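You operate a simulated robot arm through the tools that you are given. There is no shell and no other tool. Be economical: measure what you need, move in short steps, check, and stop when the job is done.

You are at the controls of a simulated robot arm. One attempt, no reset.

## Task
Put the silver block in the metal holder and grease its top.
Fine: use the blue stick and the white pot; lay the blue pot lid on the workbench's black mat meanwhile; put stick and lid back. A coat counts when it lies all over at full strength: go over it till it gets no stronger.

Only the result counts: the job must be done as asked and must still hold three seconds after the hand-in. Knocking over, shifting, dropping, spilling or breaking anything else fails it. Lids that push on must go on centred and level and be pressed home; caps that screw on are set level and turned clockwise until they are tight.

## Robot
A 6-joint arm with a two-finger parallel gripper, fixed in place. Base frame: the origin is at the foot of the arm, x ahead of it, y to its left, z up; the work surface is at about z = 0. Units: m, rad, N and s.
With the tool pointing down near the work surface it reaches from about 0.14 to 0.58 m from the base axis. Its first joint turns from -1.152 to 1.152 rad. Payload 2.1 kg.
The TCP is the grasp point between the finger pads, 0.03 m short of the fingertips. In the tool frame z runs along the fingers and y along their closing line. Largest opening 0.094 m; finger width 0.028, thickness 0.01; the body of the gripper, 0.05 by 0.096 m, starts 0.055 m behind the TCP.
Orientation is that of the tool frame in the base frame, as a unit quaternion [x, y, z, w]. With the fingers straight down and closing along the base's y, the tool's x points along the base's -x, its y along +y and its z along -z.

## Interface
- The arm moves only by the tool step_arm. Its arguments are lists of equal length, an entry for each row: "delta_pos": the shift along the tool's x, y, z in units of 200 mm (1.0 is 200 mm), a list of three; "angular": the turn, a rotation vector about the tool's x, y, z in units of 60 degrees (1.0 is 60 degrees), a list of three. In form: {"delta_pos": [[tx, ty, tz], ...], "angular": [[rx, ry, rz], ...]}. A call has 1 to 8 rows; each row is the pose to reach, as a shift and turn from the pose commanded when the call began, along the tool's axes at that moment. "gripper" is the closure, from 0 (fully open) to 1 (shut), set as the call begins (left out, the last holds). A call with a number of a shift or a turn outside -1 to 1 is refused whole. A row lasts 0.2 s, in which the tool goes at most 0.05 m and 0.15 rad; a call with a longer step from one row to the next is refused whole, and so is a gripper value outside its range. Where a pose cannot be reached the arm comes as near as it can. A force on the tool above 90 N (or 10 N above the force at the start of the call, whichever is more), or a blocked arm, ends the call early, and 0.2 s more pass. The fingers move at their own pace (about 0.072 m/s each) and stop on an object; they squeeze with about 22 N. The grip force told is the motor's: it shows also when the fingers shut on nothing. Time passes only in rows, and 0.2 s behind the last, so rows that repeat a pose let the fingers close. It gives the time, the measured TCP pose, the force on the tool (base axes), the opening and the grip force at its end, in the units of the frame above (readings bear some noise), with the torque about the TCP (base axes, N m) and any sound that the robot's microphone picked up, and new pictures: "show" is both (left out), scene, wrist or none.
- Cameras (640 x 400 px; columns grow to the right, rows downward): "scene" is fixed at [0.0487, -0.3631, 0.4922]; the picture's right is [0.85, -0.52, 0.00], its down [-0.26, -0.42, -0.87] and it looks along [0.45, 0.74, -0.50] (base axes); focal length 370 px, centre (320, 200). "wrist" rides on the gripper at [0.076, 0.014, -0.102] in the tool frame; the picture's right is [-0.18, 0.98, 0.00], its down [-0.75, -0.14, -0.64] and it looks along [-0.63, -0.12, 0.77] (tool axes); focal length 243 px, centre (320, 200). There is no depth. A picture from a camera that has moved, and an enlarged one, comes with that camera's place and axes in the base frame and with its lens.
- inspect(camera, box): a new picture of the part [left, top, right, bottom] of that camera's present view, enlarged. The clock stands still meanwhile.
- sign_off(): hands the job in; it is judged then, once.

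Go step by step. Nothing tells you positions but the pictures and the camera data: compare them with the known pose of the tool, close in by small moves and look again before you grip or let go. The budget is 120 turns and 200 pictures, counting those below and the enlarged ones. Unless the task says otherwise, let go and move clear before handing in, and close with one line.

The tools are called after "Call:" as name(argument=value, ...) on one line, values as JSON. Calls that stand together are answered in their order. step_arm: Moves the arm, as the interface text tells. Its arguments: {"type":"object","properties":{"delta_pos":{"type":"array","items":{"type":"array","items":{"type":"number"}}},"angular":{"type":"array","items":{"type":"array","items":{"type":"number"}}},"gripper":{"type":"number"},"show":{"type":"string","enum":["both","scene","wrist","none"]}},"required":["delta_pos","angular"]} The other tools are called the same way: inspect (camera, box) takes an enlarged picture of a part of a camera's view; sign_off () hands the job in.

At the start:

```text
clock: 0.0
tool_pos: [0.3587, 0.0248, 0.3072]
tool_rot: [0.0, 1.0, 0.0, 0.0]
contact_force: [-0.1, 0.0, 0.8]
ft_torque: [-0.01, 0.02, 0.01]
gripper_width: 0.0941
finger_force: 0.2
```

scene: 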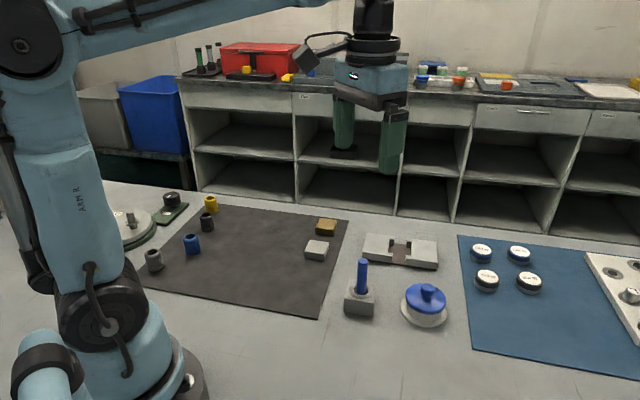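
wrist: 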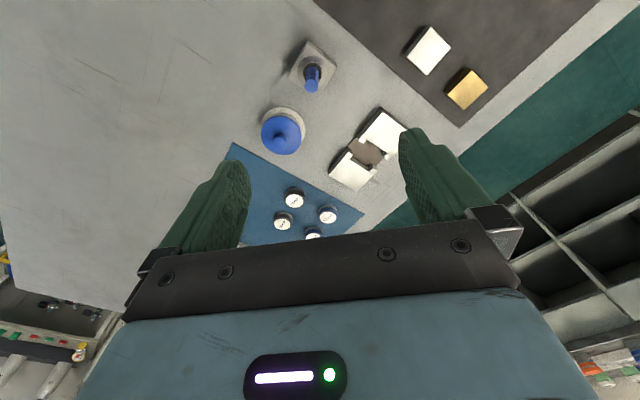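

I see the silver block and a brass one on the black mat, the metal holder, the blue stick standing in its stand and the white pot with a blue lid. I'll enlarge the views to measure them.

Call:
inspect(camera="scene", box=[290, 200, 460, 340])

Call:
inspect(camera="wrist", box=[240, 10, 500, 200])

```text
2.86 times, centred on (375, 270) of scene
camera zoom: at [0.0487, -0.3631, 0.4922], right [0.85, -0.52, 0.0], down [-0.26, -0.42, -0.87], along [0.45, 0.74, -0.5], focal length 1058 px, centre (163, 0)
```

zoom: 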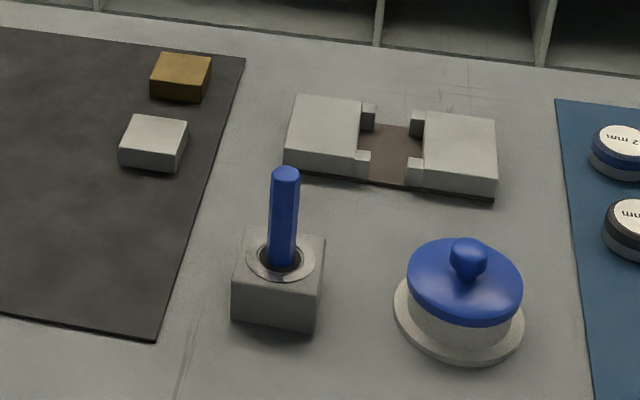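

```text
2.11 times, centred on (370, 105) of wrist
camera zoom: at [0.2809, 0.0409, 0.4106], right [0.18, 0.98, 0.0], down [0.75, -0.14, 0.64], along [0.63, -0.12, -0.77], focal length 511 px, centre (215, 400)
```

zoom: 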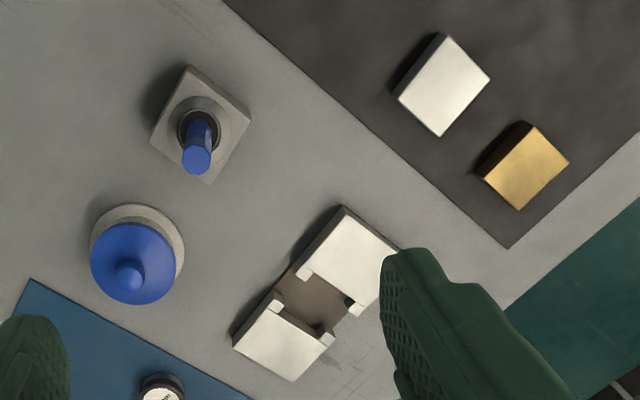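

The block appears to be at about (0.366, 0.177), turned 45°, and the holder's long axis runs along (1,-1) near (0.53, 0.10). I'll move in for a close look at the holder.

Call:
step_arm(delta_pos=[[-0.15, 0.12, 0.1], [-0.3, 0.24, 0.2], [-0.4, 0.36, 0.35], [-0.5, 0.4, 0.5], [-0.5, 0.4, 0.5]], angular=[[0, 0, 0], [0, 0, 0], [0, 0, 0], [0, 0, 0], [0, 0, 0]], show="wrist")

```text
clock: 1.2
tool_pos: [0.4589, 0.105, 0.2072]
tool_rot: [0.0, 1.0, 0.0, 0.0]
contact_force: [1.1, 0.6, -1.0]
ft_torque: [0.0, -0.02, 0.03]
gripper_width: 0.0941
finger_force: 0.1
camera wrist: at [0.3815, 0.1212, 0.3102], right [0.18, 0.98, 0.0], down [0.75, -0.14, 0.64], along [0.63, -0.12, -0.77], focal length 243 px, centre (320, 200)
```

wrist: 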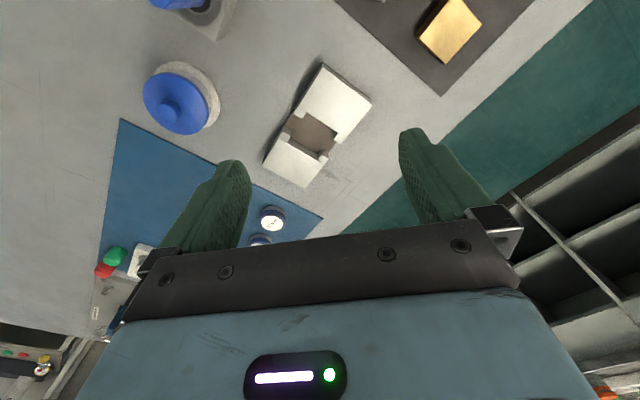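

Call:
inspect(camera="wrist", box=[250, 50, 390, 200])

Call:
inspect(camera="scene", box=[350, 220, 450, 285])

Call:
inspect(camera="scene", box=[330, 250, 460, 335])

```text
2.67 times, centred on (320, 125) of wrist
camera zoom: at [0.3815, 0.1212, 0.3102], right [0.18, 0.98, 0.0], down [0.75, -0.14, 0.64], along [0.63, -0.12, -0.77], focal length 647 px, centre (320, 400)
```

zoom: 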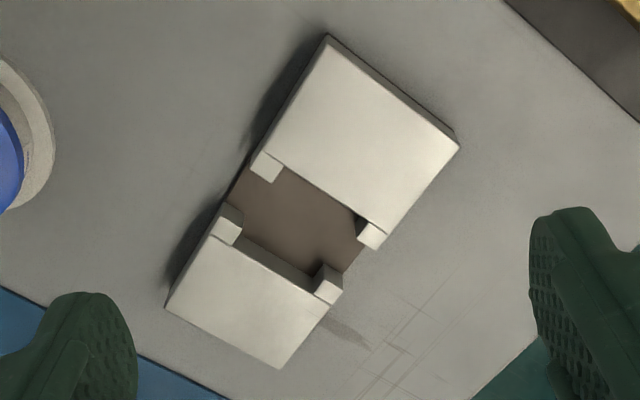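

```text
6.15 times, centred on (400, 252) of scene
camera zoom: at [0.0487, -0.363, 0.4922], right [0.85, -0.52, 0.0], down [-0.26, -0.42, -0.87], along [0.45, 0.74, -0.5], focal length 2279 px, centre (-172, -123)
```

zoom: 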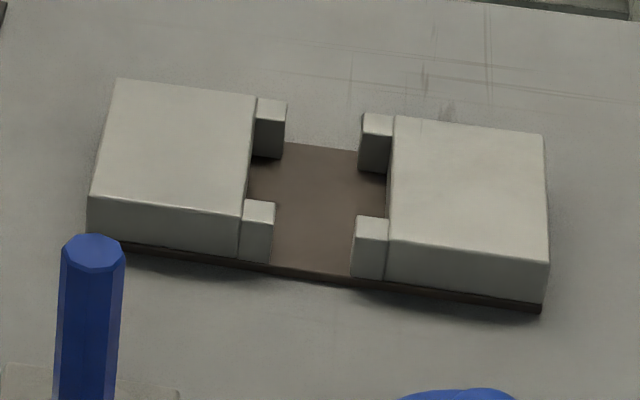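

```text
4.71 times, centred on (395, 292) of scene
camera zoom: at [0.0487, -0.363, 0.4922], right [0.85, -0.52, 0.0], down [-0.26, -0.42, -0.87], along [0.45, 0.74, -0.5], focal length 1743 px, centre (-33, -235)
```

zoom: 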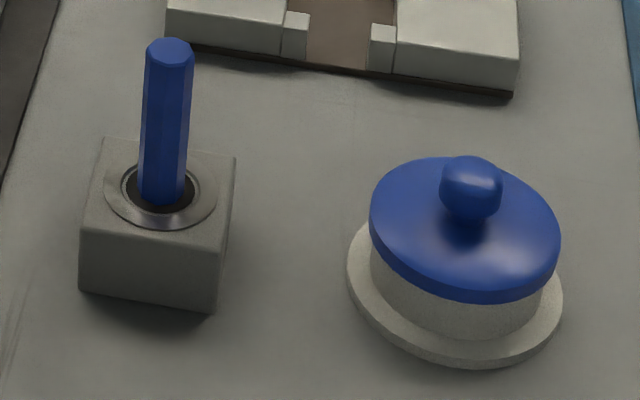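

The holder centre comes out at about (0.514, 0.086) and the slot is roughly 44 mm between the jaws. I need the block's height and exact pose next.

Call:
inspect(camera="scene", box=[295, 210, 355, 270])

Call:
step_arm(delta_pos=[[0.2, 0.1, 0.0], [0.4, 0.2, 0.0], [0.5, 0.3, 0.1], [0.5, 0.36, 0.3]], angular=[[0, 0, 0.14], [0, 0, 0.28], [0, 0, 0.42], [0, 0, 0.56]], show="none")

```text
6.67 times, centred on (325, 240) of scene
camera zoom: at [0.0487, -0.363, 0.4922], right [0.85, -0.52, 0.0], down [-0.26, -0.42, -0.87], along [0.45, 0.74, -0.5], focal length 2469 px, centre (287, -67)
```

zoom: 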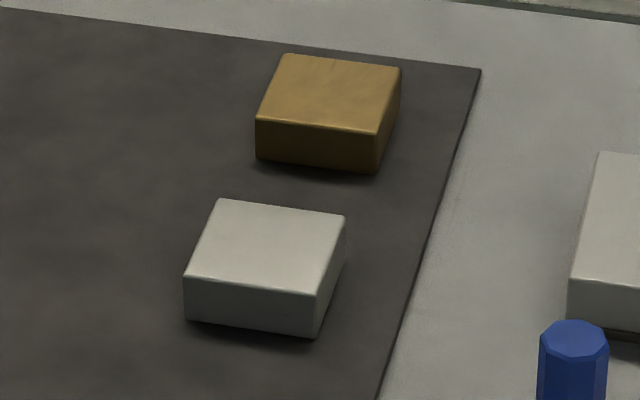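

```text
clock: 2.2
tool_pos: [0.358, 0.176, 0.1467]
tool_rot: [0.289, 0.957, 0.0, 0.001]
contact_force: [0.3, -0.9, -0.3]
ft_torque: [0.01, 0.01, 0.0]
gripper_width: 0.0938
finger_force: 0.0
```

I'm nearly above the silver block; it looks about 15 mm tall and about the height of the jaws. I'll finish the 45° turn and look.

Call:
step_arm(delta_pos=[[0, 0, 0.05], [0, 0, 0.13], [0, 0, 0.13]], angular=[[0, 0, 0.1], [0, 0, 0.19], [0, 0, 0.19]], show="both")

```text
clock: 3.0
tool_pos: [0.3576, 0.1762, 0.1206]
tool_rot: [0.383, 0.924, 0.0, 0.001]
contact_force: [0.7, 0.2, -0.4]
ft_torque: [-0.01, -0.01, 0.0]
gripper_width: 0.094
finger_force: 0.1
camera wrist: at [0.3137, 0.2416, 0.2237], right [0.83, 0.56, 0.0], down [0.43, -0.63, 0.64], along [0.36, -0.53, -0.77], focal length 243 px, centre (320, 200)
```

scene: 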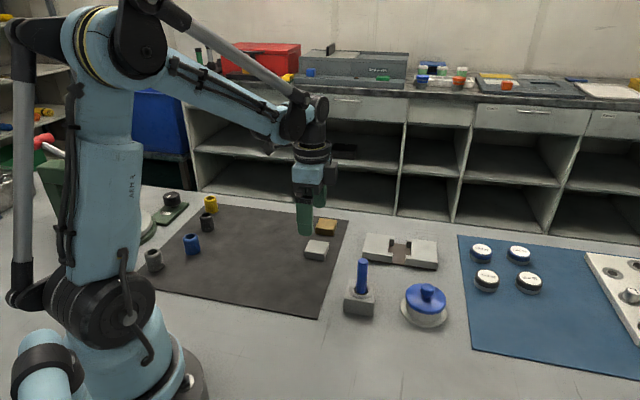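
wrist: 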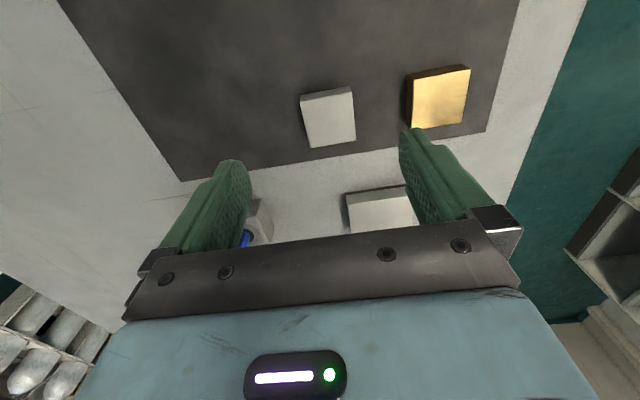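

The block is between the fingers but somewhat ahead. I'll enlarge it to measure.

Call:
inspect(camera="wrist", box=[270, 70, 390, 170])

```text
4.00 times, centred on (330, 120) of wrist
camera zoom: at [0.3137, 0.2416, 0.2237], right [0.83, 0.56, 0.0], down [0.43, -0.63, 0.64], along [0.36, -0.53, -0.77], focal length 970 px, centre (280, 520)
```

zoom: 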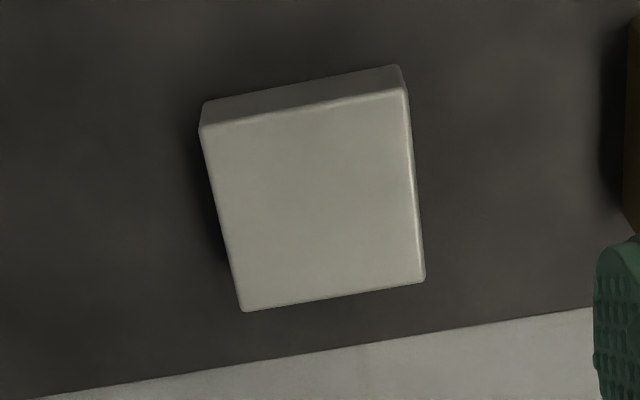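

Centre of the block is 7 mm toward tool −x and 7.5 mm toward +y, edges aligned. I'll narrow the opening a little, centre and descend most of the way.

Call:
step_arm(delta_pos=[[-0.0355, 0.0375, 0.0], [-0.0355, 0.0375, 0.2], [-0.0355, 0.0375, 0.3], [-0.0355, 0.0375, 0.3]], angular=[[0, 0, 0], [0, 0, 0], [0, 0, 0], [0, 0, 0]], gripper=0.25, show="both")

Call:
inspect(camera="wrist", box=[220, 70, 430, 240])

Call:
inspect(camera="scene", box=[285, 200, 355, 270])

```text
clock: 4.0
tool_pos: [0.3683, 0.1762, 0.06]
tool_rot: [0.383, 0.924, 0.0, 0.0]
contact_force: [0.1, 0.7, 0.8]
ft_torque: [-0.01, -0.02, 0.01]
gripper_width: 0.0705
finger_force: 0.1
camera wrist: at [0.3236, 0.2417, 0.1637], right [0.83, 0.56, 0.0], down [0.43, -0.63, 0.64], along [0.36, -0.53, -0.77], focal length 243 px, centre (320, 200)
```

scene: 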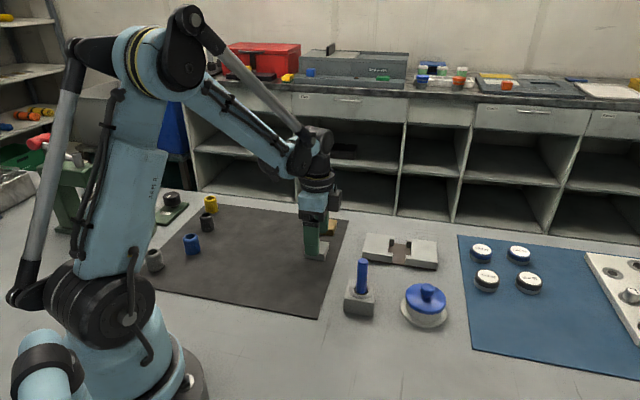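
wrist: 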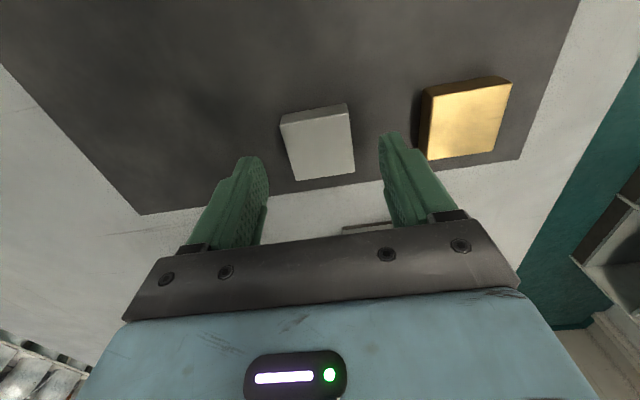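

```text
2.35 times, centred on (325, 155) of wrist
camera zoom: at [0.3236, 0.2417, 0.1637], right [0.83, 0.56, 0.0], down [0.43, -0.63, 0.64], along [0.36, -0.53, -0.77], focal length 571 px, centre (308, 306)
```

zoom: 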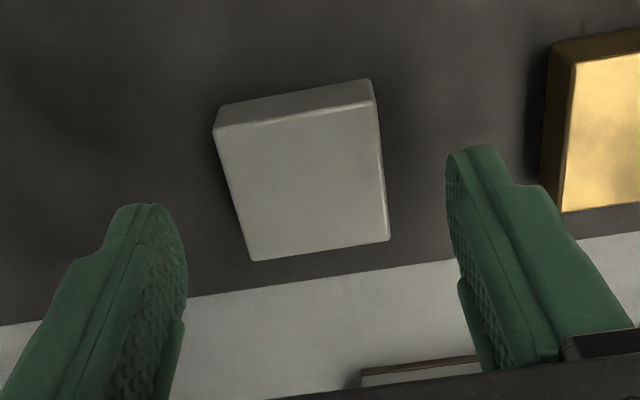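

```text
5.71 times, centred on (320, 235) of scene
camera zoom: at [0.0487, -0.3631, 0.4922], right [0.85, -0.52, 0.0], down [-0.26, -0.42, -0.87], along [0.45, 0.74, -0.5], focal length 2116 px, centre (320, 0)
```

zoom: 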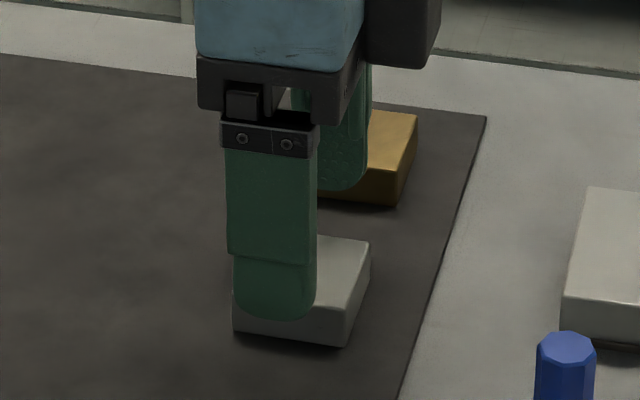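

The block is centred between the fingers. I'll descend to hold its upper 6–7 mm and close.

Call:
step_arm(delta_pos=[[0, 0, 0.05], [0, 0, 0.1], [0, 0, 0.1]], angular=[[0, 0, 0], [0, 0, 0], [0, 0, 0]], show="none")

Call:
step_arm(delta_pos=[[0, 0, 0], [0, 0, 0], [0, 0, 0]], angular=[[0, 0, 0], [0, 0, 0], [0, 0, 0]], gripper=1, show="none")

Call:
step_arm(delta_pos=[[0, 0, -0.1], [0, 0, -0.2], [0, 0, -0.2]], angular=[[0, 0, 0], [0, 0, 0], [0, 0, 0]], show="both")

Call:
inspect(camera="scene", box=[285, 190, 355, 260])

```text
clock: 4.8
tool_pos: [0.3682, 0.1773, 0.0407]
tool_rot: [0.384, 0.923, 0.001, 0.0]
contact_force: [0.0, 1.0, 0.2]
ft_torque: [-0.02, 0.01, 0.0]
gripper_width: 0.0704
finger_force: 0.1
```

```text
clock: 5.6
tool_pos: [0.3682, 0.1752, 0.04]
tool_rot: [0.383, 0.924, 0.001, 0.0]
contact_force: [0.3, 0.8, 0.2]
ft_torque: [0.01, -0.01, 0.03]
gripper_width: 0.0424
finger_force: 21.6
```

```text
clock: 6.4
tool_pos: [0.3685, 0.1766, 0.0807]
tool_rot: [0.383, 0.924, 0.0, 0.0]
contact_force: [0.0, -0.8, -0.2]
ft_torque: [0.0, 0.01, 0.03]
gripper_width: 0.0422
finger_force: 22.2
camera wrist: at [0.3231, 0.2414, 0.1845], right [0.83, 0.56, 0.0], down [0.43, -0.63, 0.64], along [0.36, -0.53, -0.77], focal length 243 px, centre (320, 200)
```

scene: 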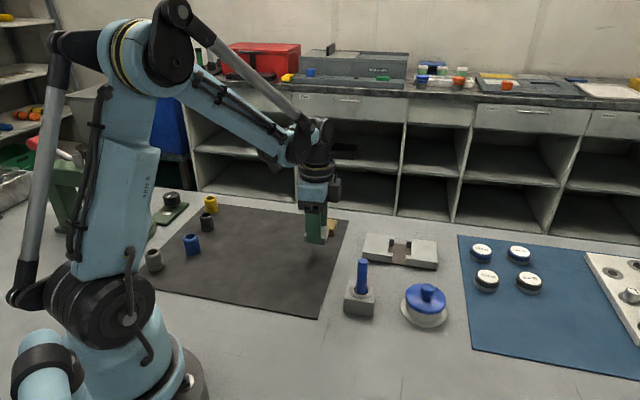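
wrist: 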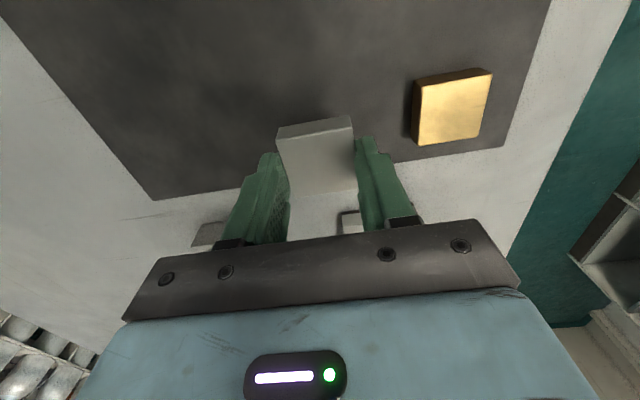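

```text
5.71 times, centred on (320, 225) of scene
camera zoom: at [0.0487, -0.363, 0.4922], right [0.85, -0.52, 0.0], down [-0.26, -0.42, -0.87], along [0.45, 0.74, -0.5], focal length 2116 px, centre (320, 57)
```

zoom: 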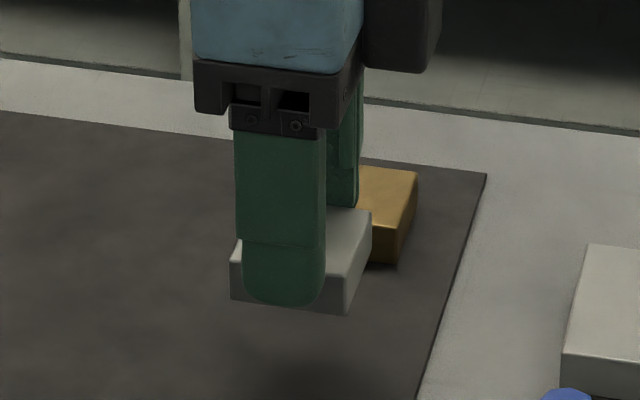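

The block is held, 42 mm wide. The fingers reach too far down its side to seat it between the lips, so I'll set it back on the mat and regrip 4 mm higher.

Call:
step_arm(delta_pos=[[0, 0, 0.1], [0, 0, 0.2], [0, 0, 0.2]], angular=[[0, 0, 0], [0, 0, 0], [0, 0, 0]], show="none")

Call:
step_arm(delta_pos=[[0, 0, 0], [0, 0, 0], [0, 0, -0.02], [0, 0, -0.02]], angular=[[0, 0, 0], [0, 0, 0], [0, 0, 0], [0, 0, 0]], gripper=0.4, show="none")

Call:
step_arm(delta_pos=[[0, 0, 0], [0, 0, 0], [0, 0, 0]], angular=[[0, 0, 0], [0, 0, 0], [0, 0, 0]], gripper=1, show="none")

Call:
step_arm(delta_pos=[[0, 0, -0.1], [0, 0, -0.2], [0, 0, -0.2]], angular=[[0, 0, 0], [0, 0, 0], [0, 0, 0]], show="none")

Call:
inspect(camera="scene", box=[285, 190, 355, 260])

Call:
inspect(camera="wrist", box=[220, 90, 430, 240])

```text
clock: 7.2
tool_pos: [0.3681, 0.1772, 0.0407]
tool_rot: [0.383, 0.924, 0.0, 0.0]
contact_force: [0.0, -0.7, 4.6]
ft_torque: [-0.01, 0.03, 0.0]
gripper_width: 0.0422
finger_force: 22.0
```

```text
clock: 8.2
tool_pos: [0.3687, 0.178, 0.0462]
tool_rot: [0.383, 0.924, 0.0, 0.0]
contact_force: [-0.2, -0.3, 0.4]
ft_torque: [0.01, 0.01, -0.03]
gripper_width: 0.0565
finger_force: 0.0
```

```text
clock: 9.0
tool_pos: [0.3678, 0.1772, 0.0453]
tool_rot: [0.383, 0.924, 0.0, 0.001]
contact_force: [-0.2, -0.7, 1.1]
ft_torque: [0.04, -0.01, 0.02]
gripper_width: 0.0421
finger_force: 22.3
```

```text
clock: 9.8
tool_pos: [0.3692, 0.1781, 0.0858]
tool_rot: [0.383, 0.924, 0.001, 0.0]
contact_force: [0.2, 0.4, -1.1]
ft_torque: [0.0, 0.03, 0.01]
gripper_width: 0.0424
finger_force: 22.0
```

```text
5.71 times, centred on (320, 225) of scene
camera zoom: at [0.0487, -0.363, 0.4922], right [0.85, -0.52, 0.0], down [-0.26, -0.42, -0.87], along [0.45, 0.74, -0.5], focal length 2116 px, centre (320, 57)
```

zoom: 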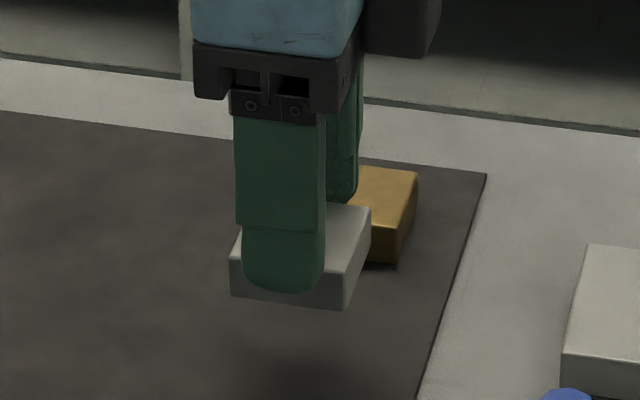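

```text
2.67 times, centred on (325, 165) of wrist
camera zoom: at [0.3241, 0.2434, 0.1887], right [0.83, 0.56, 0.0], down [0.43, -0.63, 0.64], along [0.36, -0.53, -0.77], focal length 647 px, centre (307, 293)
```

zoom: 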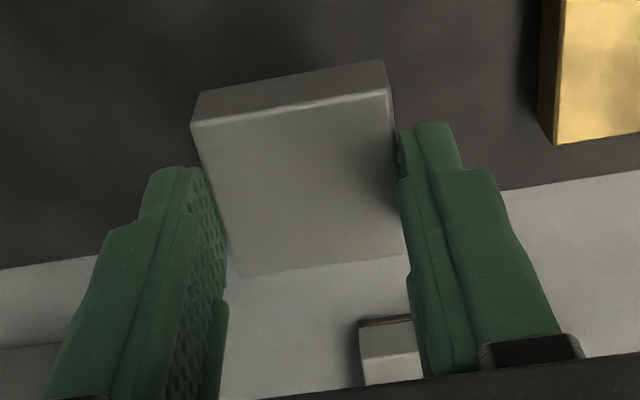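

The block is held level with about 3.5 mm of finger overlap. I'll carry it above the holder at a safe height and look.

Call:
step_arm(delta_pos=[[0, 0, -0.15], [-0.2, 0.04, -0.2], [-0.42, 0.1, -0.2], [-0.64, 0.15, -0.2], [-0.85, 0.19, -0.2], [-0.85, 0.19, -0.2]], angular=[[0, 0, 0], [0, 0, 0], [0, 0, 0], [0, 0, 0], [0, 0, 0], [0, 0, 0]], show="both")

Call:
inspect(camera="wrist", box=[220, 40, 430, 240])

Call:
inspect(camera="scene", box=[350, 190, 450, 290])

```text
clock: 11.2
tool_pos: [0.5161, 0.084, 0.1254]
tool_rot: [0.383, 0.924, 0.0, 0.0]
contact_force: [0.7, -0.5, -1.5]
ft_torque: [0.0, 0.04, 0.0]
gripper_width: 0.0421
finger_force: 22.4
camera wrist: at [0.4724, 0.1487, 0.2294], right [0.83, 0.56, 0.0], down [0.43, -0.63, 0.64], along [0.36, -0.53, -0.77], focal length 243 px, centre (320, 200)
```

scene: 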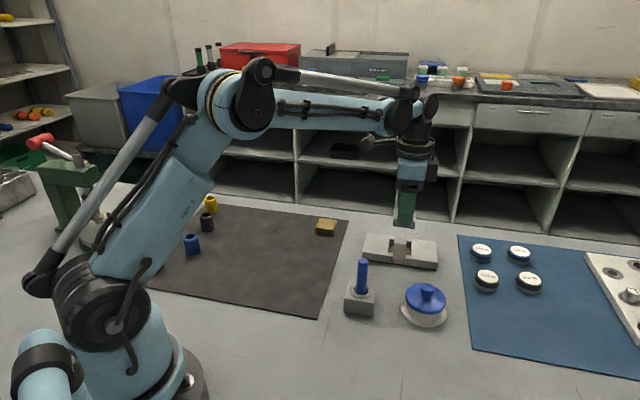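
wrist: 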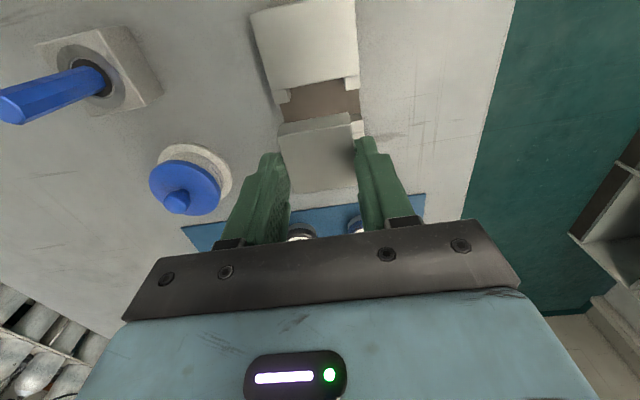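

```text
2.00 times, centred on (325, 140) of wrist
camera zoom: at [0.4724, 0.1487, 0.2294], right [0.83, 0.56, 0.0], down [0.43, -0.63, 0.64], along [0.36, -0.53, -0.77], focal length 485 px, centre (310, 320)
```

zoom: 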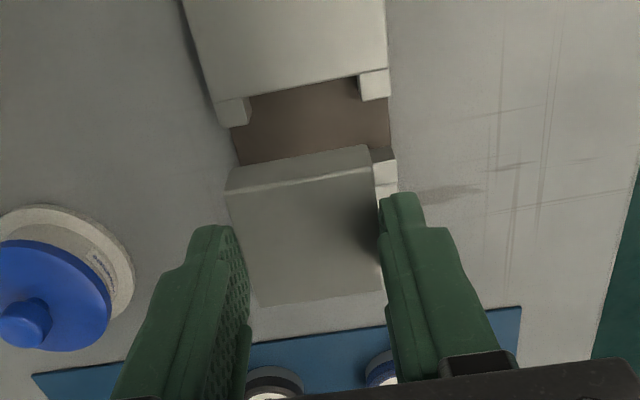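

```text
4.00 times, centred on (400, 240) of scene
camera zoom: at [0.0487, -0.3631, 0.4922], right [0.85, -0.52, 0.0], down [-0.26, -0.42, -0.87], along [0.45, 0.74, -0.5], focal length 1481 px, centre (0, 40)
```

zoom: 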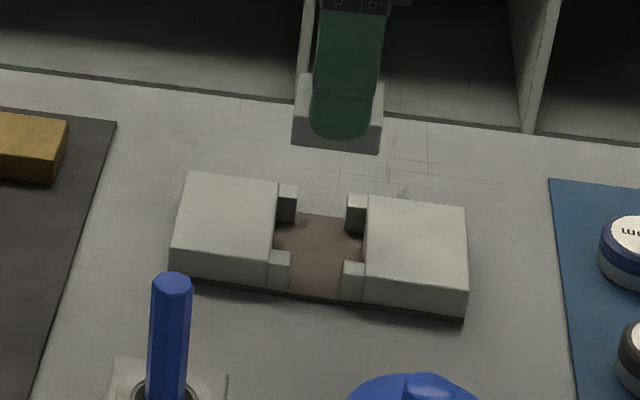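

The slot's centre is about 1.5 mm to tool +y of the block, well aligned otherwise. I'll shift and descend to just above the jaws for a check.

Call:
step_arm(delta_pos=[[-0.002, 0.0075, 0.1], [-0.002, 0.0075, 0.25], [-0.002, 0.0075, 0.25]], angular=[[0, 0, 0], [0, 0, 0], [0, 0, 0]], show="none")

Call:
inspect(camera="wrist", box=[220, 40, 430, 240])

Call:
inspect(camera="scene", box=[360, 210, 440, 275])

```text
clock: 12.0
tool_pos: [0.5176, 0.0839, 0.076]
tool_rot: [0.382, 0.924, -0.001, 0.0]
contact_force: [0.0, -0.1, -1.3]
ft_torque: [-0.01, 0.0, 0.0]
gripper_width: 0.0422
finger_force: 22.0
```

```text
2.00 times, centred on (325, 140) of wrist
camera zoom: at [0.4723, 0.1493, 0.1786], right [0.83, 0.56, 0.0], down [0.43, -0.63, 0.64], along [0.36, -0.53, -0.77], focal length 485 px, centre (310, 320)
```

zoom: 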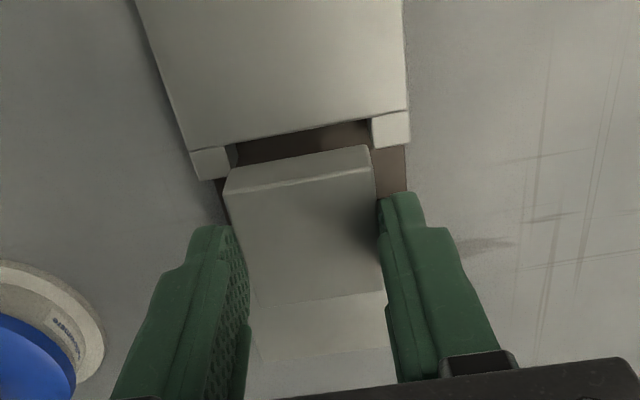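

```text
6.15 times, centred on (400, 242) of scene
camera zoom: at [0.0487, -0.3631, 0.4922], right [0.85, -0.52, 0.0], down [-0.26, -0.42, -0.87], along [0.45, 0.74, -0.5], focal length 2279 px, centre (-172, -62)
```

zoom: 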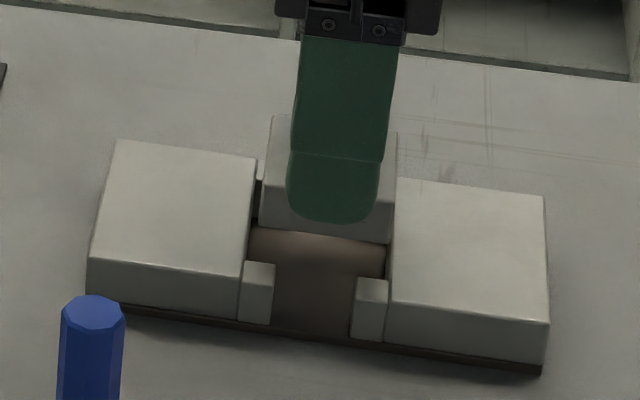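

Both views agree that the block fits between the jaws and lips. I'll lower it slowly, watching the force.

Call:
step_arm(delta_pos=[[0, 0, 0.04], [0, 0, 0.07], [0, 0, 0.09], [0, 0, 0.105], [0, 0, 0.115], [0, 0, 0.115]], angular=[[0, 0, 0], [0, 0, 0], [0, 0, 0], [0, 0, 0], [0, 0, 0], [0, 0, 0]], show="none")

Call:
inspect(camera="wrist", box=[220, 40, 430, 240])

Call:
inspect(camera="scene", box=[360, 210, 440, 275])

```text
clock: 13.4
tool_pos: [0.5144, 0.0854, 0.053]
tool_rot: [0.383, 0.924, 0.0, 0.0]
contact_force: [0.4, -0.2, -1.2]
ft_torque: [0.05, 0.0, 0.01]
gripper_width: 0.0421
finger_force: 21.9
```

```text
2.00 times, centred on (325, 140) of wrist
camera zoom: at [0.4716, 0.1501, 0.1557], right [0.83, 0.56, 0.0], down [0.43, -0.63, 0.64], along [0.36, -0.53, -0.77], focal length 485 px, centre (310, 320)
```

zoom: 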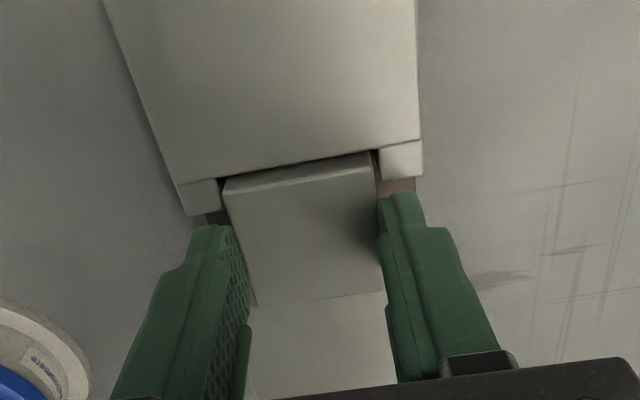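

```text
6.15 times, centred on (400, 242) of scene
camera zoom: at [0.0487, -0.3631, 0.4922], right [0.85, -0.52, 0.0], down [-0.26, -0.42, -0.87], along [0.45, 0.74, -0.5], focal length 2279 px, centre (-172, -62)
```

zoom: 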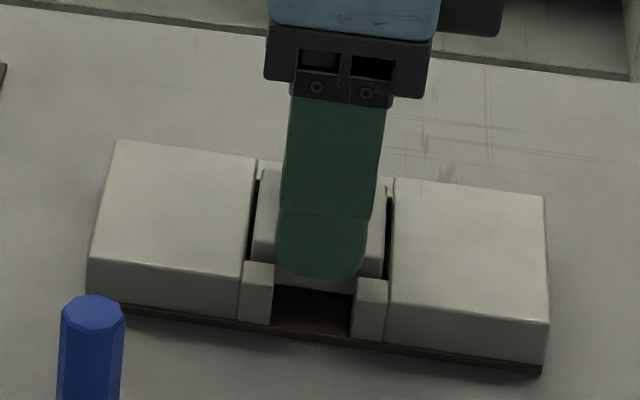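

The block is entering the slot cleanly with no contact force. I'll ease down a few more millimetres.

Call:
step_arm(delta_pos=[[0, 0, 0.005], [0, 0, 0.01], [0, 0, 0.015], [0, 0, 0.015]], angular=[[0, 0, 0], [0, 0, 0], [0, 0, 0], [0, 0, 0]], show="none")

Call:
inspect(camera="scene", box=[360, 210, 440, 275])

```text
clock: 14.4
tool_pos: [0.5172, 0.0854, 0.051]
tool_rot: [0.382, 0.924, 0.0, 0.0]
contact_force: [-8.7, 0.5, 55.3]
ft_torque: [-0.26, -0.14, -0.14]
gripper_width: 0.0421
finger_force: 21.9
```

```text
6.15 times, centred on (400, 242) of scene
camera zoom: at [0.0484, -0.3631, 0.4922], right [0.85, -0.52, 0.0], down [-0.26, -0.42, -0.87], along [0.45, 0.74, -0.5], focal length 2279 px, centre (-172, -62)
```

zoom: 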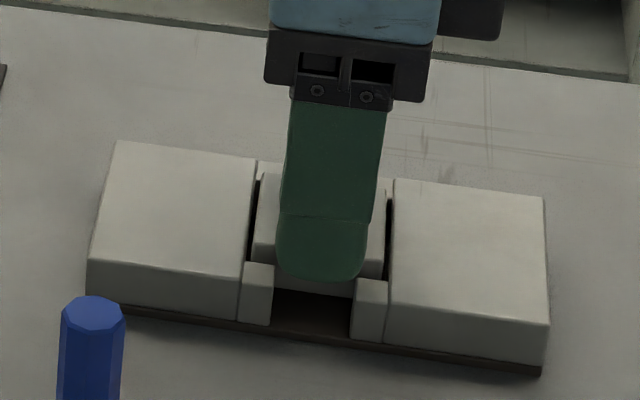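

The fingertips rest on the lips at z ≈ 0.021. I'll back off slightly, open so the block settles into the slot, and rise.

Call:
step_arm(delta_pos=[[0, 0, -0.01], [0, 0, -0.01]], angular=[[0, 0, 0], [0, 0, 0]], show="none")

Call:
step_arm(delta_pos=[[0, 0, 0], [0, 0, 0], [0, 0, 0]], angular=[[0, 0, 0], [0, 0, 0], [0, 0, 0]], gripper=0.35, show="none")

Call:
step_arm(delta_pos=[[0, 0, -0.1], [0, 0, -0.3], [0, 0, -0.3]], angular=[[0, 0, 0], [0, 0, 0], [0, 0, 0]], show="none")

Call:
inspect(camera="scene", box=[360, 210, 440, 275])

Call:
inspect(camera="wrist", box=[220, 40, 430, 240])

```text
clock: 15.0
tool_pos: [0.5167, 0.0844, 0.0515]
tool_rot: [0.383, 0.924, 0.0, 0.0]
contact_force: [-11.8, 1.3, 19.7]
ft_torque: [0.08, -0.06, -0.06]
gripper_width: 0.0423
finger_force: 22.0
```

```text
clock: 15.8
tool_pos: [0.5171, 0.0846, 0.0502]
tool_rot: [0.383, 0.924, -0.001, -0.001]
contact_force: [0.7, -1.2, 2.5]
ft_torque: [-0.01, -0.14, -0.04]
gripper_width: 0.0606
finger_force: 0.0
```

```text
clock: 16.6
tool_pos: [0.5164, 0.0855, 0.1111]
tool_rot: [0.383, 0.924, 0.0, 0.001]
contact_force: [0.2, 0.2, 0.5]
ft_torque: [-0.03, 0.0, 0.0]
gripper_width: 0.0613
finger_force: 0.1
```

```text
6.15 times, centred on (400, 242) of scene
camera zoom: at [0.0487, -0.3631, 0.4922], right [0.85, -0.52, 0.0], down [-0.26, -0.42, -0.87], along [0.45, 0.74, -0.5], focal length 2279 px, centre (-172, -62)
```

zoom: 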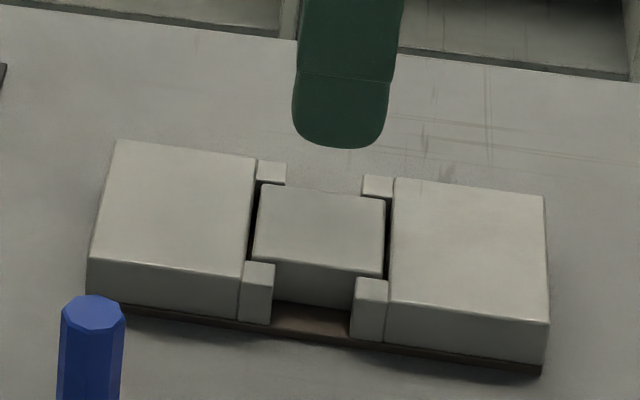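

```text
2.00 times, centred on (325, 140) of wrist
camera zoom: at [0.4722, 0.1507, 0.214], right [0.83, 0.56, 0.0], down [0.43, -0.63, 0.64], along [0.36, -0.53, -0.77], focal length 485 px, centre (310, 320)
```

zoom: 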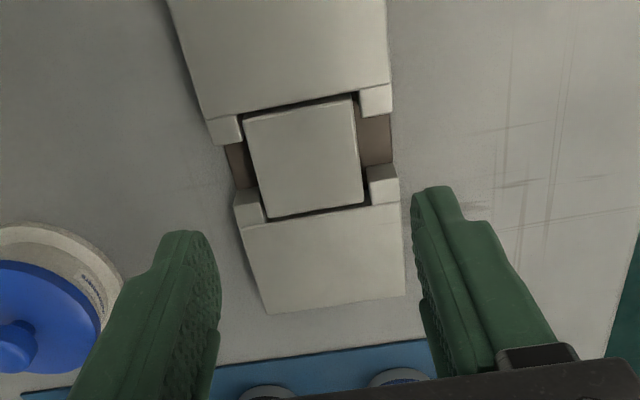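

The block sits in the slot, flush with the jaws. Next is the pot: I'll rise, turn the tool back to 0° and hover over the pot lid.

Call:
step_arm(delta_pos=[[0, 0, -0.2], [-0.02, -0.12, -0.35], [-0.1, -0.34, -0.35], [-0.16, -0.55, -0.35], [-0.22, -0.72, -0.35], [-0.2475, -0.813, -0.35], [-0.2475, -0.813, -0.35]], angular=[[0, 0, 0], [0, 0, -0.14], [0, 0, -0.28], [0, 0, -0.42], [0, 0, -0.56], [0, 0, -0.68], [0, 0, -0.75]], show="wrist")

Call:
inspect(camera="wrist", box=[220, 40, 430, 240])

Call:
inspect(camera="scene", box=[390, 270, 460, 335])

```text
clock: 18.2
tool_pos: [0.4385, -0.0663, 0.1815]
tool_rot: [0.0, 1.0, 0.0, 0.0]
contact_force: [-0.2, 0.3, -0.3]
ft_torque: [0.0, 0.01, 0.01]
gripper_width: 0.0612
finger_force: 0.0
camera wrist: at [0.3605, -0.0505, 0.2856], right [0.18, 0.98, 0.0], down [0.75, -0.14, 0.64], along [0.63, -0.12, -0.77], focal length 243 px, centre (320, 200)
```

wrist: 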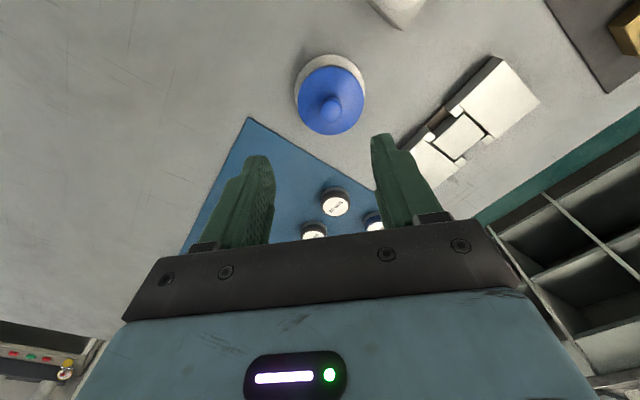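

```text
2.00 times, centred on (325, 140) of wrist
camera zoom: at [0.3605, -0.0505, 0.2856], right [0.18, 0.98, 0.0], down [0.75, -0.14, 0.64], along [0.63, -0.12, -0.77], focal length 485 px, centre (310, 320)
```

zoom: 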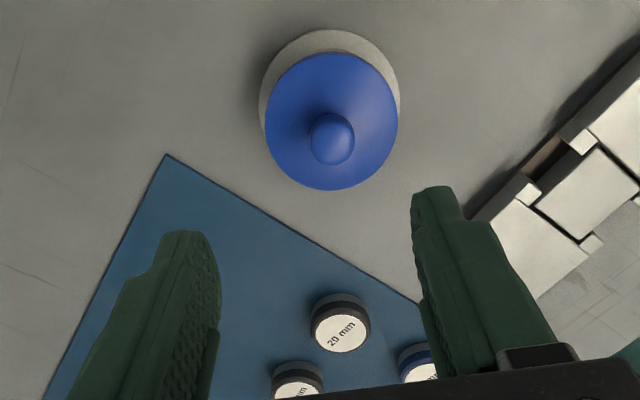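

```text
6.15 times, centred on (425, 302) of scene
camera zoom: at [0.0487, -0.3631, 0.4922], right [0.85, -0.52, 0.0], down [-0.26, -0.42, -0.87], along [0.45, 0.74, -0.5], focal length 2279 px, centre (-326, -431)
```

zoom: 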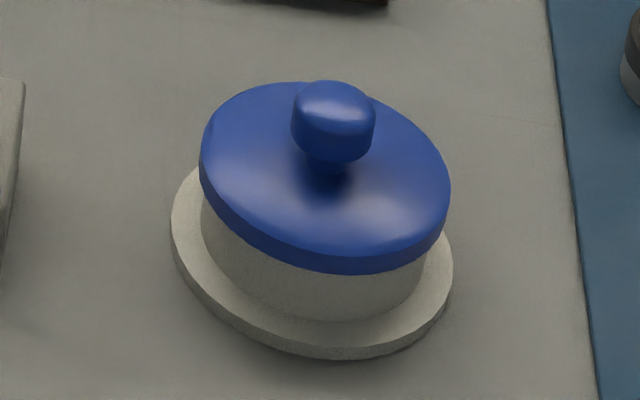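

Lid centre is about (0.444, −0.057), its top near z = 0.03 and the knob (22 mm wide) near z = 0.045. I'll centre and come closer.

Call:
step_arm(delta_pos=[[-0.0325, 0.049, 0.15], [-0.0325, 0.049, 0.35], [-0.0325, 0.049, 0.41], [-0.0325, 0.049, 0.41]], angular=[[0, 0, 0], [0, 0, 0], [0, 0, 0], [0, 0, 0]], show="none")

Call:
inspect(camera="wrist", box=[220, 40, 430, 240])

Call:
inspect(camera="scene", box=[390, 250, 470, 335])

```text
clock: 19.2
tool_pos: [0.4436, -0.0546, 0.099]
tool_rot: [0.0, 1.0, 0.0, 0.0]
contact_force: [0.4, 0.5, -0.1]
ft_torque: [0.01, 0.04, -0.02]
gripper_width: 0.0612
finger_force: 0.1
```

```text
2.00 times, centred on (325, 140) of wrist
camera zoom: at [0.3677, -0.0395, 0.2028], right [0.18, 0.98, 0.0], down [0.75, -0.14, 0.64], along [0.63, -0.12, -0.77], focal length 485 px, centre (310, 320)
```

zoom: 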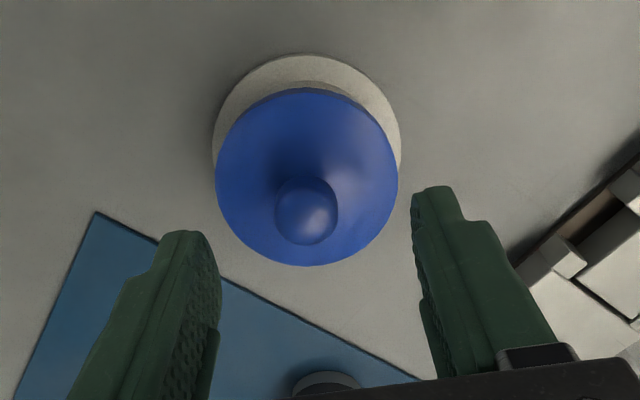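

```text
4.71 times, centred on (430, 292) of scene
camera zoom: at [0.0487, -0.363, 0.4922], right [0.85, -0.52, 0.0], down [-0.26, -0.42, -0.87], along [0.45, 0.74, -0.5], focal length 1743 px, centre (-198, -235)
```

zoom: 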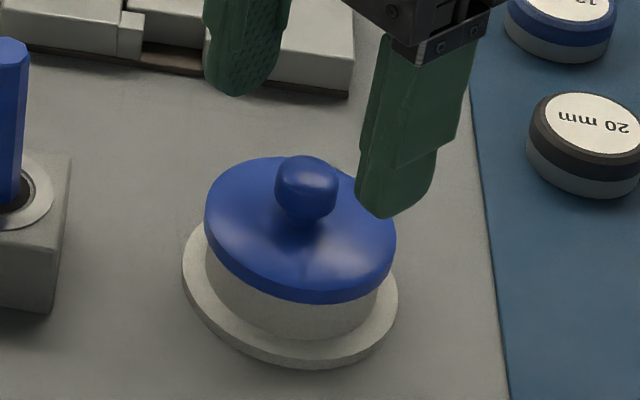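

The knob sits about 2 mm to tool −x and −y. I'll correct, descend to put the tips just above the lid, and check before closing.

Call:
step_arm(delta_pos=[[-0.01, -0.009, 0.08], [-0.01, -0.009, 0.15], [-0.01, -0.009, 0.15]], angular=[[0, 0, 0], [0, 0, 0], [0, 0, 0]], show="none")

Call:
inspect(camera="wrist", box=[220, 40, 430, 240])

Call:
inspect(camera="scene", box=[390, 250, 470, 335])

```text
clock: 20.0
tool_pos: [0.4448, -0.0588, 0.0696]
tool_rot: [-0.001, 1.0, 0.0, 0.0]
contact_force: [0.0, -0.8, 0.3]
ft_torque: [0.0, 0.0, -0.04]
gripper_width: 0.0609
finger_force: 0.1
```

```text
2.00 times, centred on (325, 140) of wrist
camera zoom: at [0.3682, -0.0428, 0.1736], right [0.18, 0.98, 0.0], down [0.75, -0.14, 0.64], along [0.63, -0.12, -0.77], focal length 485 px, centre (310, 320)
```

zoom: 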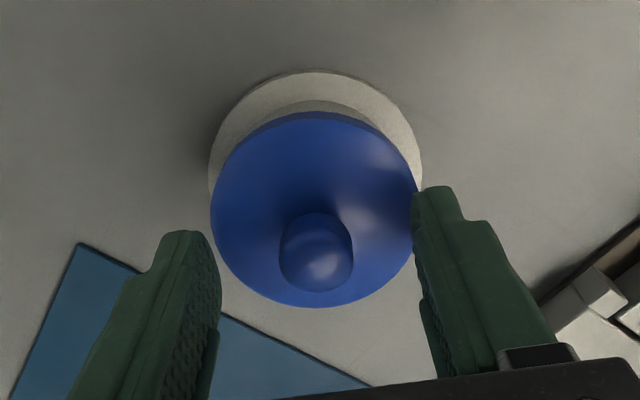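

```text
4.71 times, centred on (430, 292) of scene
camera zoom: at [0.0487, -0.3631, 0.4922], right [0.85, -0.52, 0.0], down [-0.26, -0.42, -0.87], along [0.45, 0.74, -0.5], focal length 1743 px, centre (-198, -235)
```

zoom: 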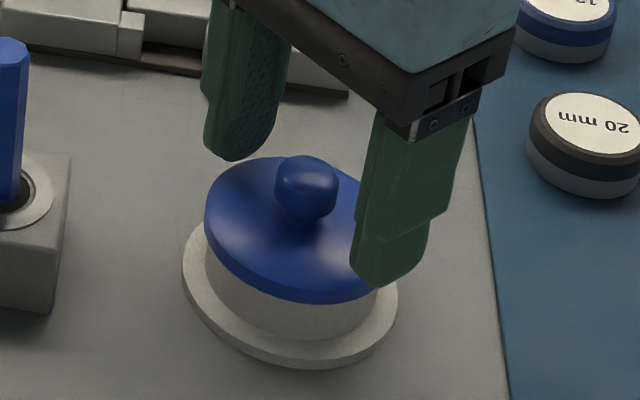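

Nearly centred; a last 1 mm correction and 2 mm down, then I'll close on the knob.

Call:
step_arm(delta_pos=[[-0.01, 0.006, 0.01], [-0.01, 0.006, 0.01]], angular=[[0, 0, 0], [0, 0, 0]], show="none")

Call:
step_arm(delta_pos=[[0, 0, 0], [0, 0, 0], [0, 0, 0], [0, 0, 0]], angular=[[0, 0, 0], [0, 0, 0], [0, 0, 0], [0, 0, 0]], gripper=1, show="both")

Call:
inspect(camera="scene", box=[390, 250, 470, 335])

```text
clock: 20.6
tool_pos: [0.4463, -0.0559, 0.0675]
tool_rot: [0.0, 1.0, 0.001, 0.0]
contact_force: [0.1, -0.2, -0.6]
ft_torque: [0.02, -0.01, 0.01]
gripper_width: 0.0612
finger_force: 0.1
```

```text
clock: 21.6
tool_pos: [0.4476, -0.0561, 0.069]
tool_rot: [0.0, 1.0, 0.0, 0.0]
contact_force: [-0.3, -0.2, 0.1]
ft_torque: [0.01, -0.01, 0.03]
gripper_width: 0.0199
finger_force: 22.1
camera wrist: at [0.3703, -0.0411, 0.1714], right [0.18, 0.98, 0.0], down [0.75, -0.14, 0.64], along [0.63, -0.12, -0.77], focal length 243 px, centre (320, 200)
```

scene: 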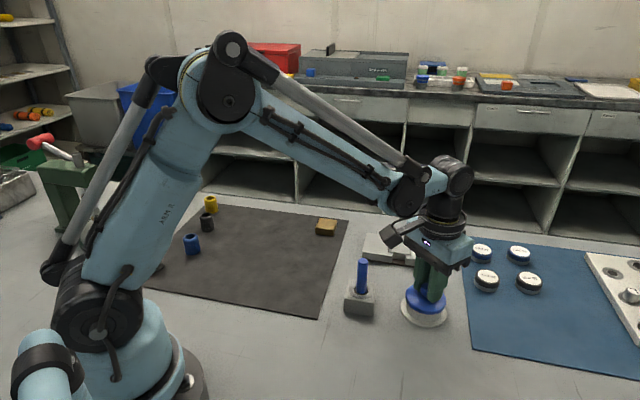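
wrist: 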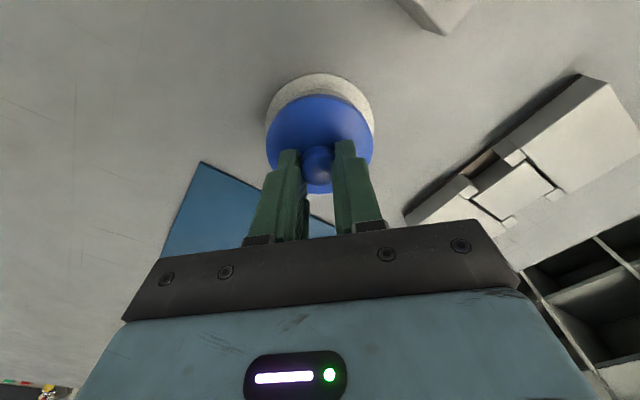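

```text
4.71 times, centred on (430, 292) of scene
camera zoom: at [0.0487, -0.3631, 0.4922], right [0.85, -0.52, 0.0], down [-0.26, -0.42, -0.87], along [0.45, 0.74, -0.5], focal length 1743 px, centre (-198, -235)
```

zoom: 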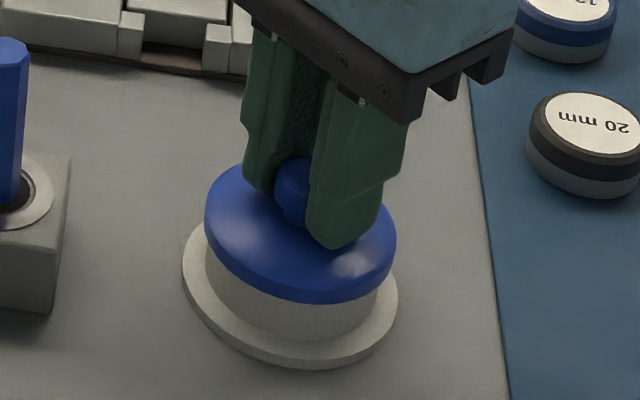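

The knob is held, but it's off toward tool +x by some 4 mm. I'll regrip more centrally.

Call:
step_arm(delta_pos=[[0, 0, 0], [0, 0, 0], [0.022, 0, 0], [0.022, 0, 0]], angular=[[0, 0, 0], [0, 0, 0], [0, 0, 0], [0, 0, 0]], gripper=0.6, show="none")

Call:
step_arm(delta_pos=[[0, 0, 0], [0, 0, 0], [0, 0, 0]], angular=[[0, 0, 0], [0, 0, 0], [0, 0, 0]], gripper=1, show="none")

Call:
inspect(camera="scene", box=[390, 250, 470, 335])

Call:
inspect(camera="wrist", box=[220, 40, 430, 240])

```text
clock: 22.6
tool_pos: [0.4437, -0.0573, 0.0673]
tool_rot: [0.0, 1.0, 0.0, 0.0]
contact_force: [1.2, 0.1, -0.4]
ft_torque: [0.02, 0.01, -0.01]
gripper_width: 0.0378
finger_force: 0.0
```

```text
clock: 23.4
tool_pos: [0.443, -0.0563, 0.0677]
tool_rot: [0.0, 1.0, 0.0, 0.0]
contact_force: [-0.3, 0.2, -0.3]
ft_torque: [-0.03, 0.0, -0.01]
gripper_width: 0.02
finger_force: 22.0
```

```text
4.71 times, centred on (430, 292) of scene
camera zoom: at [0.0487, -0.3631, 0.4922], right [0.85, -0.52, 0.0], down [-0.26, -0.42, -0.87], along [0.45, 0.74, -0.5], focal length 1743 px, centre (-198, -235)
```

zoom: 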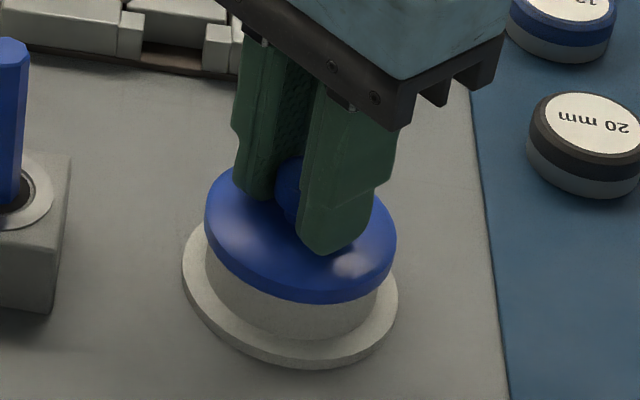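

```text
2.00 times, centred on (325, 140) of wrist
camera zoom: at [0.3659, -0.0411, 0.1708], right [0.18, 0.98, 0.0], down [0.75, -0.14, 0.64], along [0.63, -0.12, -0.77], focal length 485 px, centre (310, 320)
```

zoom: 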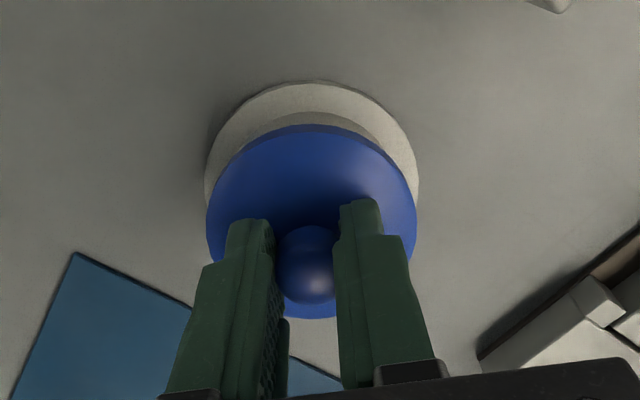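

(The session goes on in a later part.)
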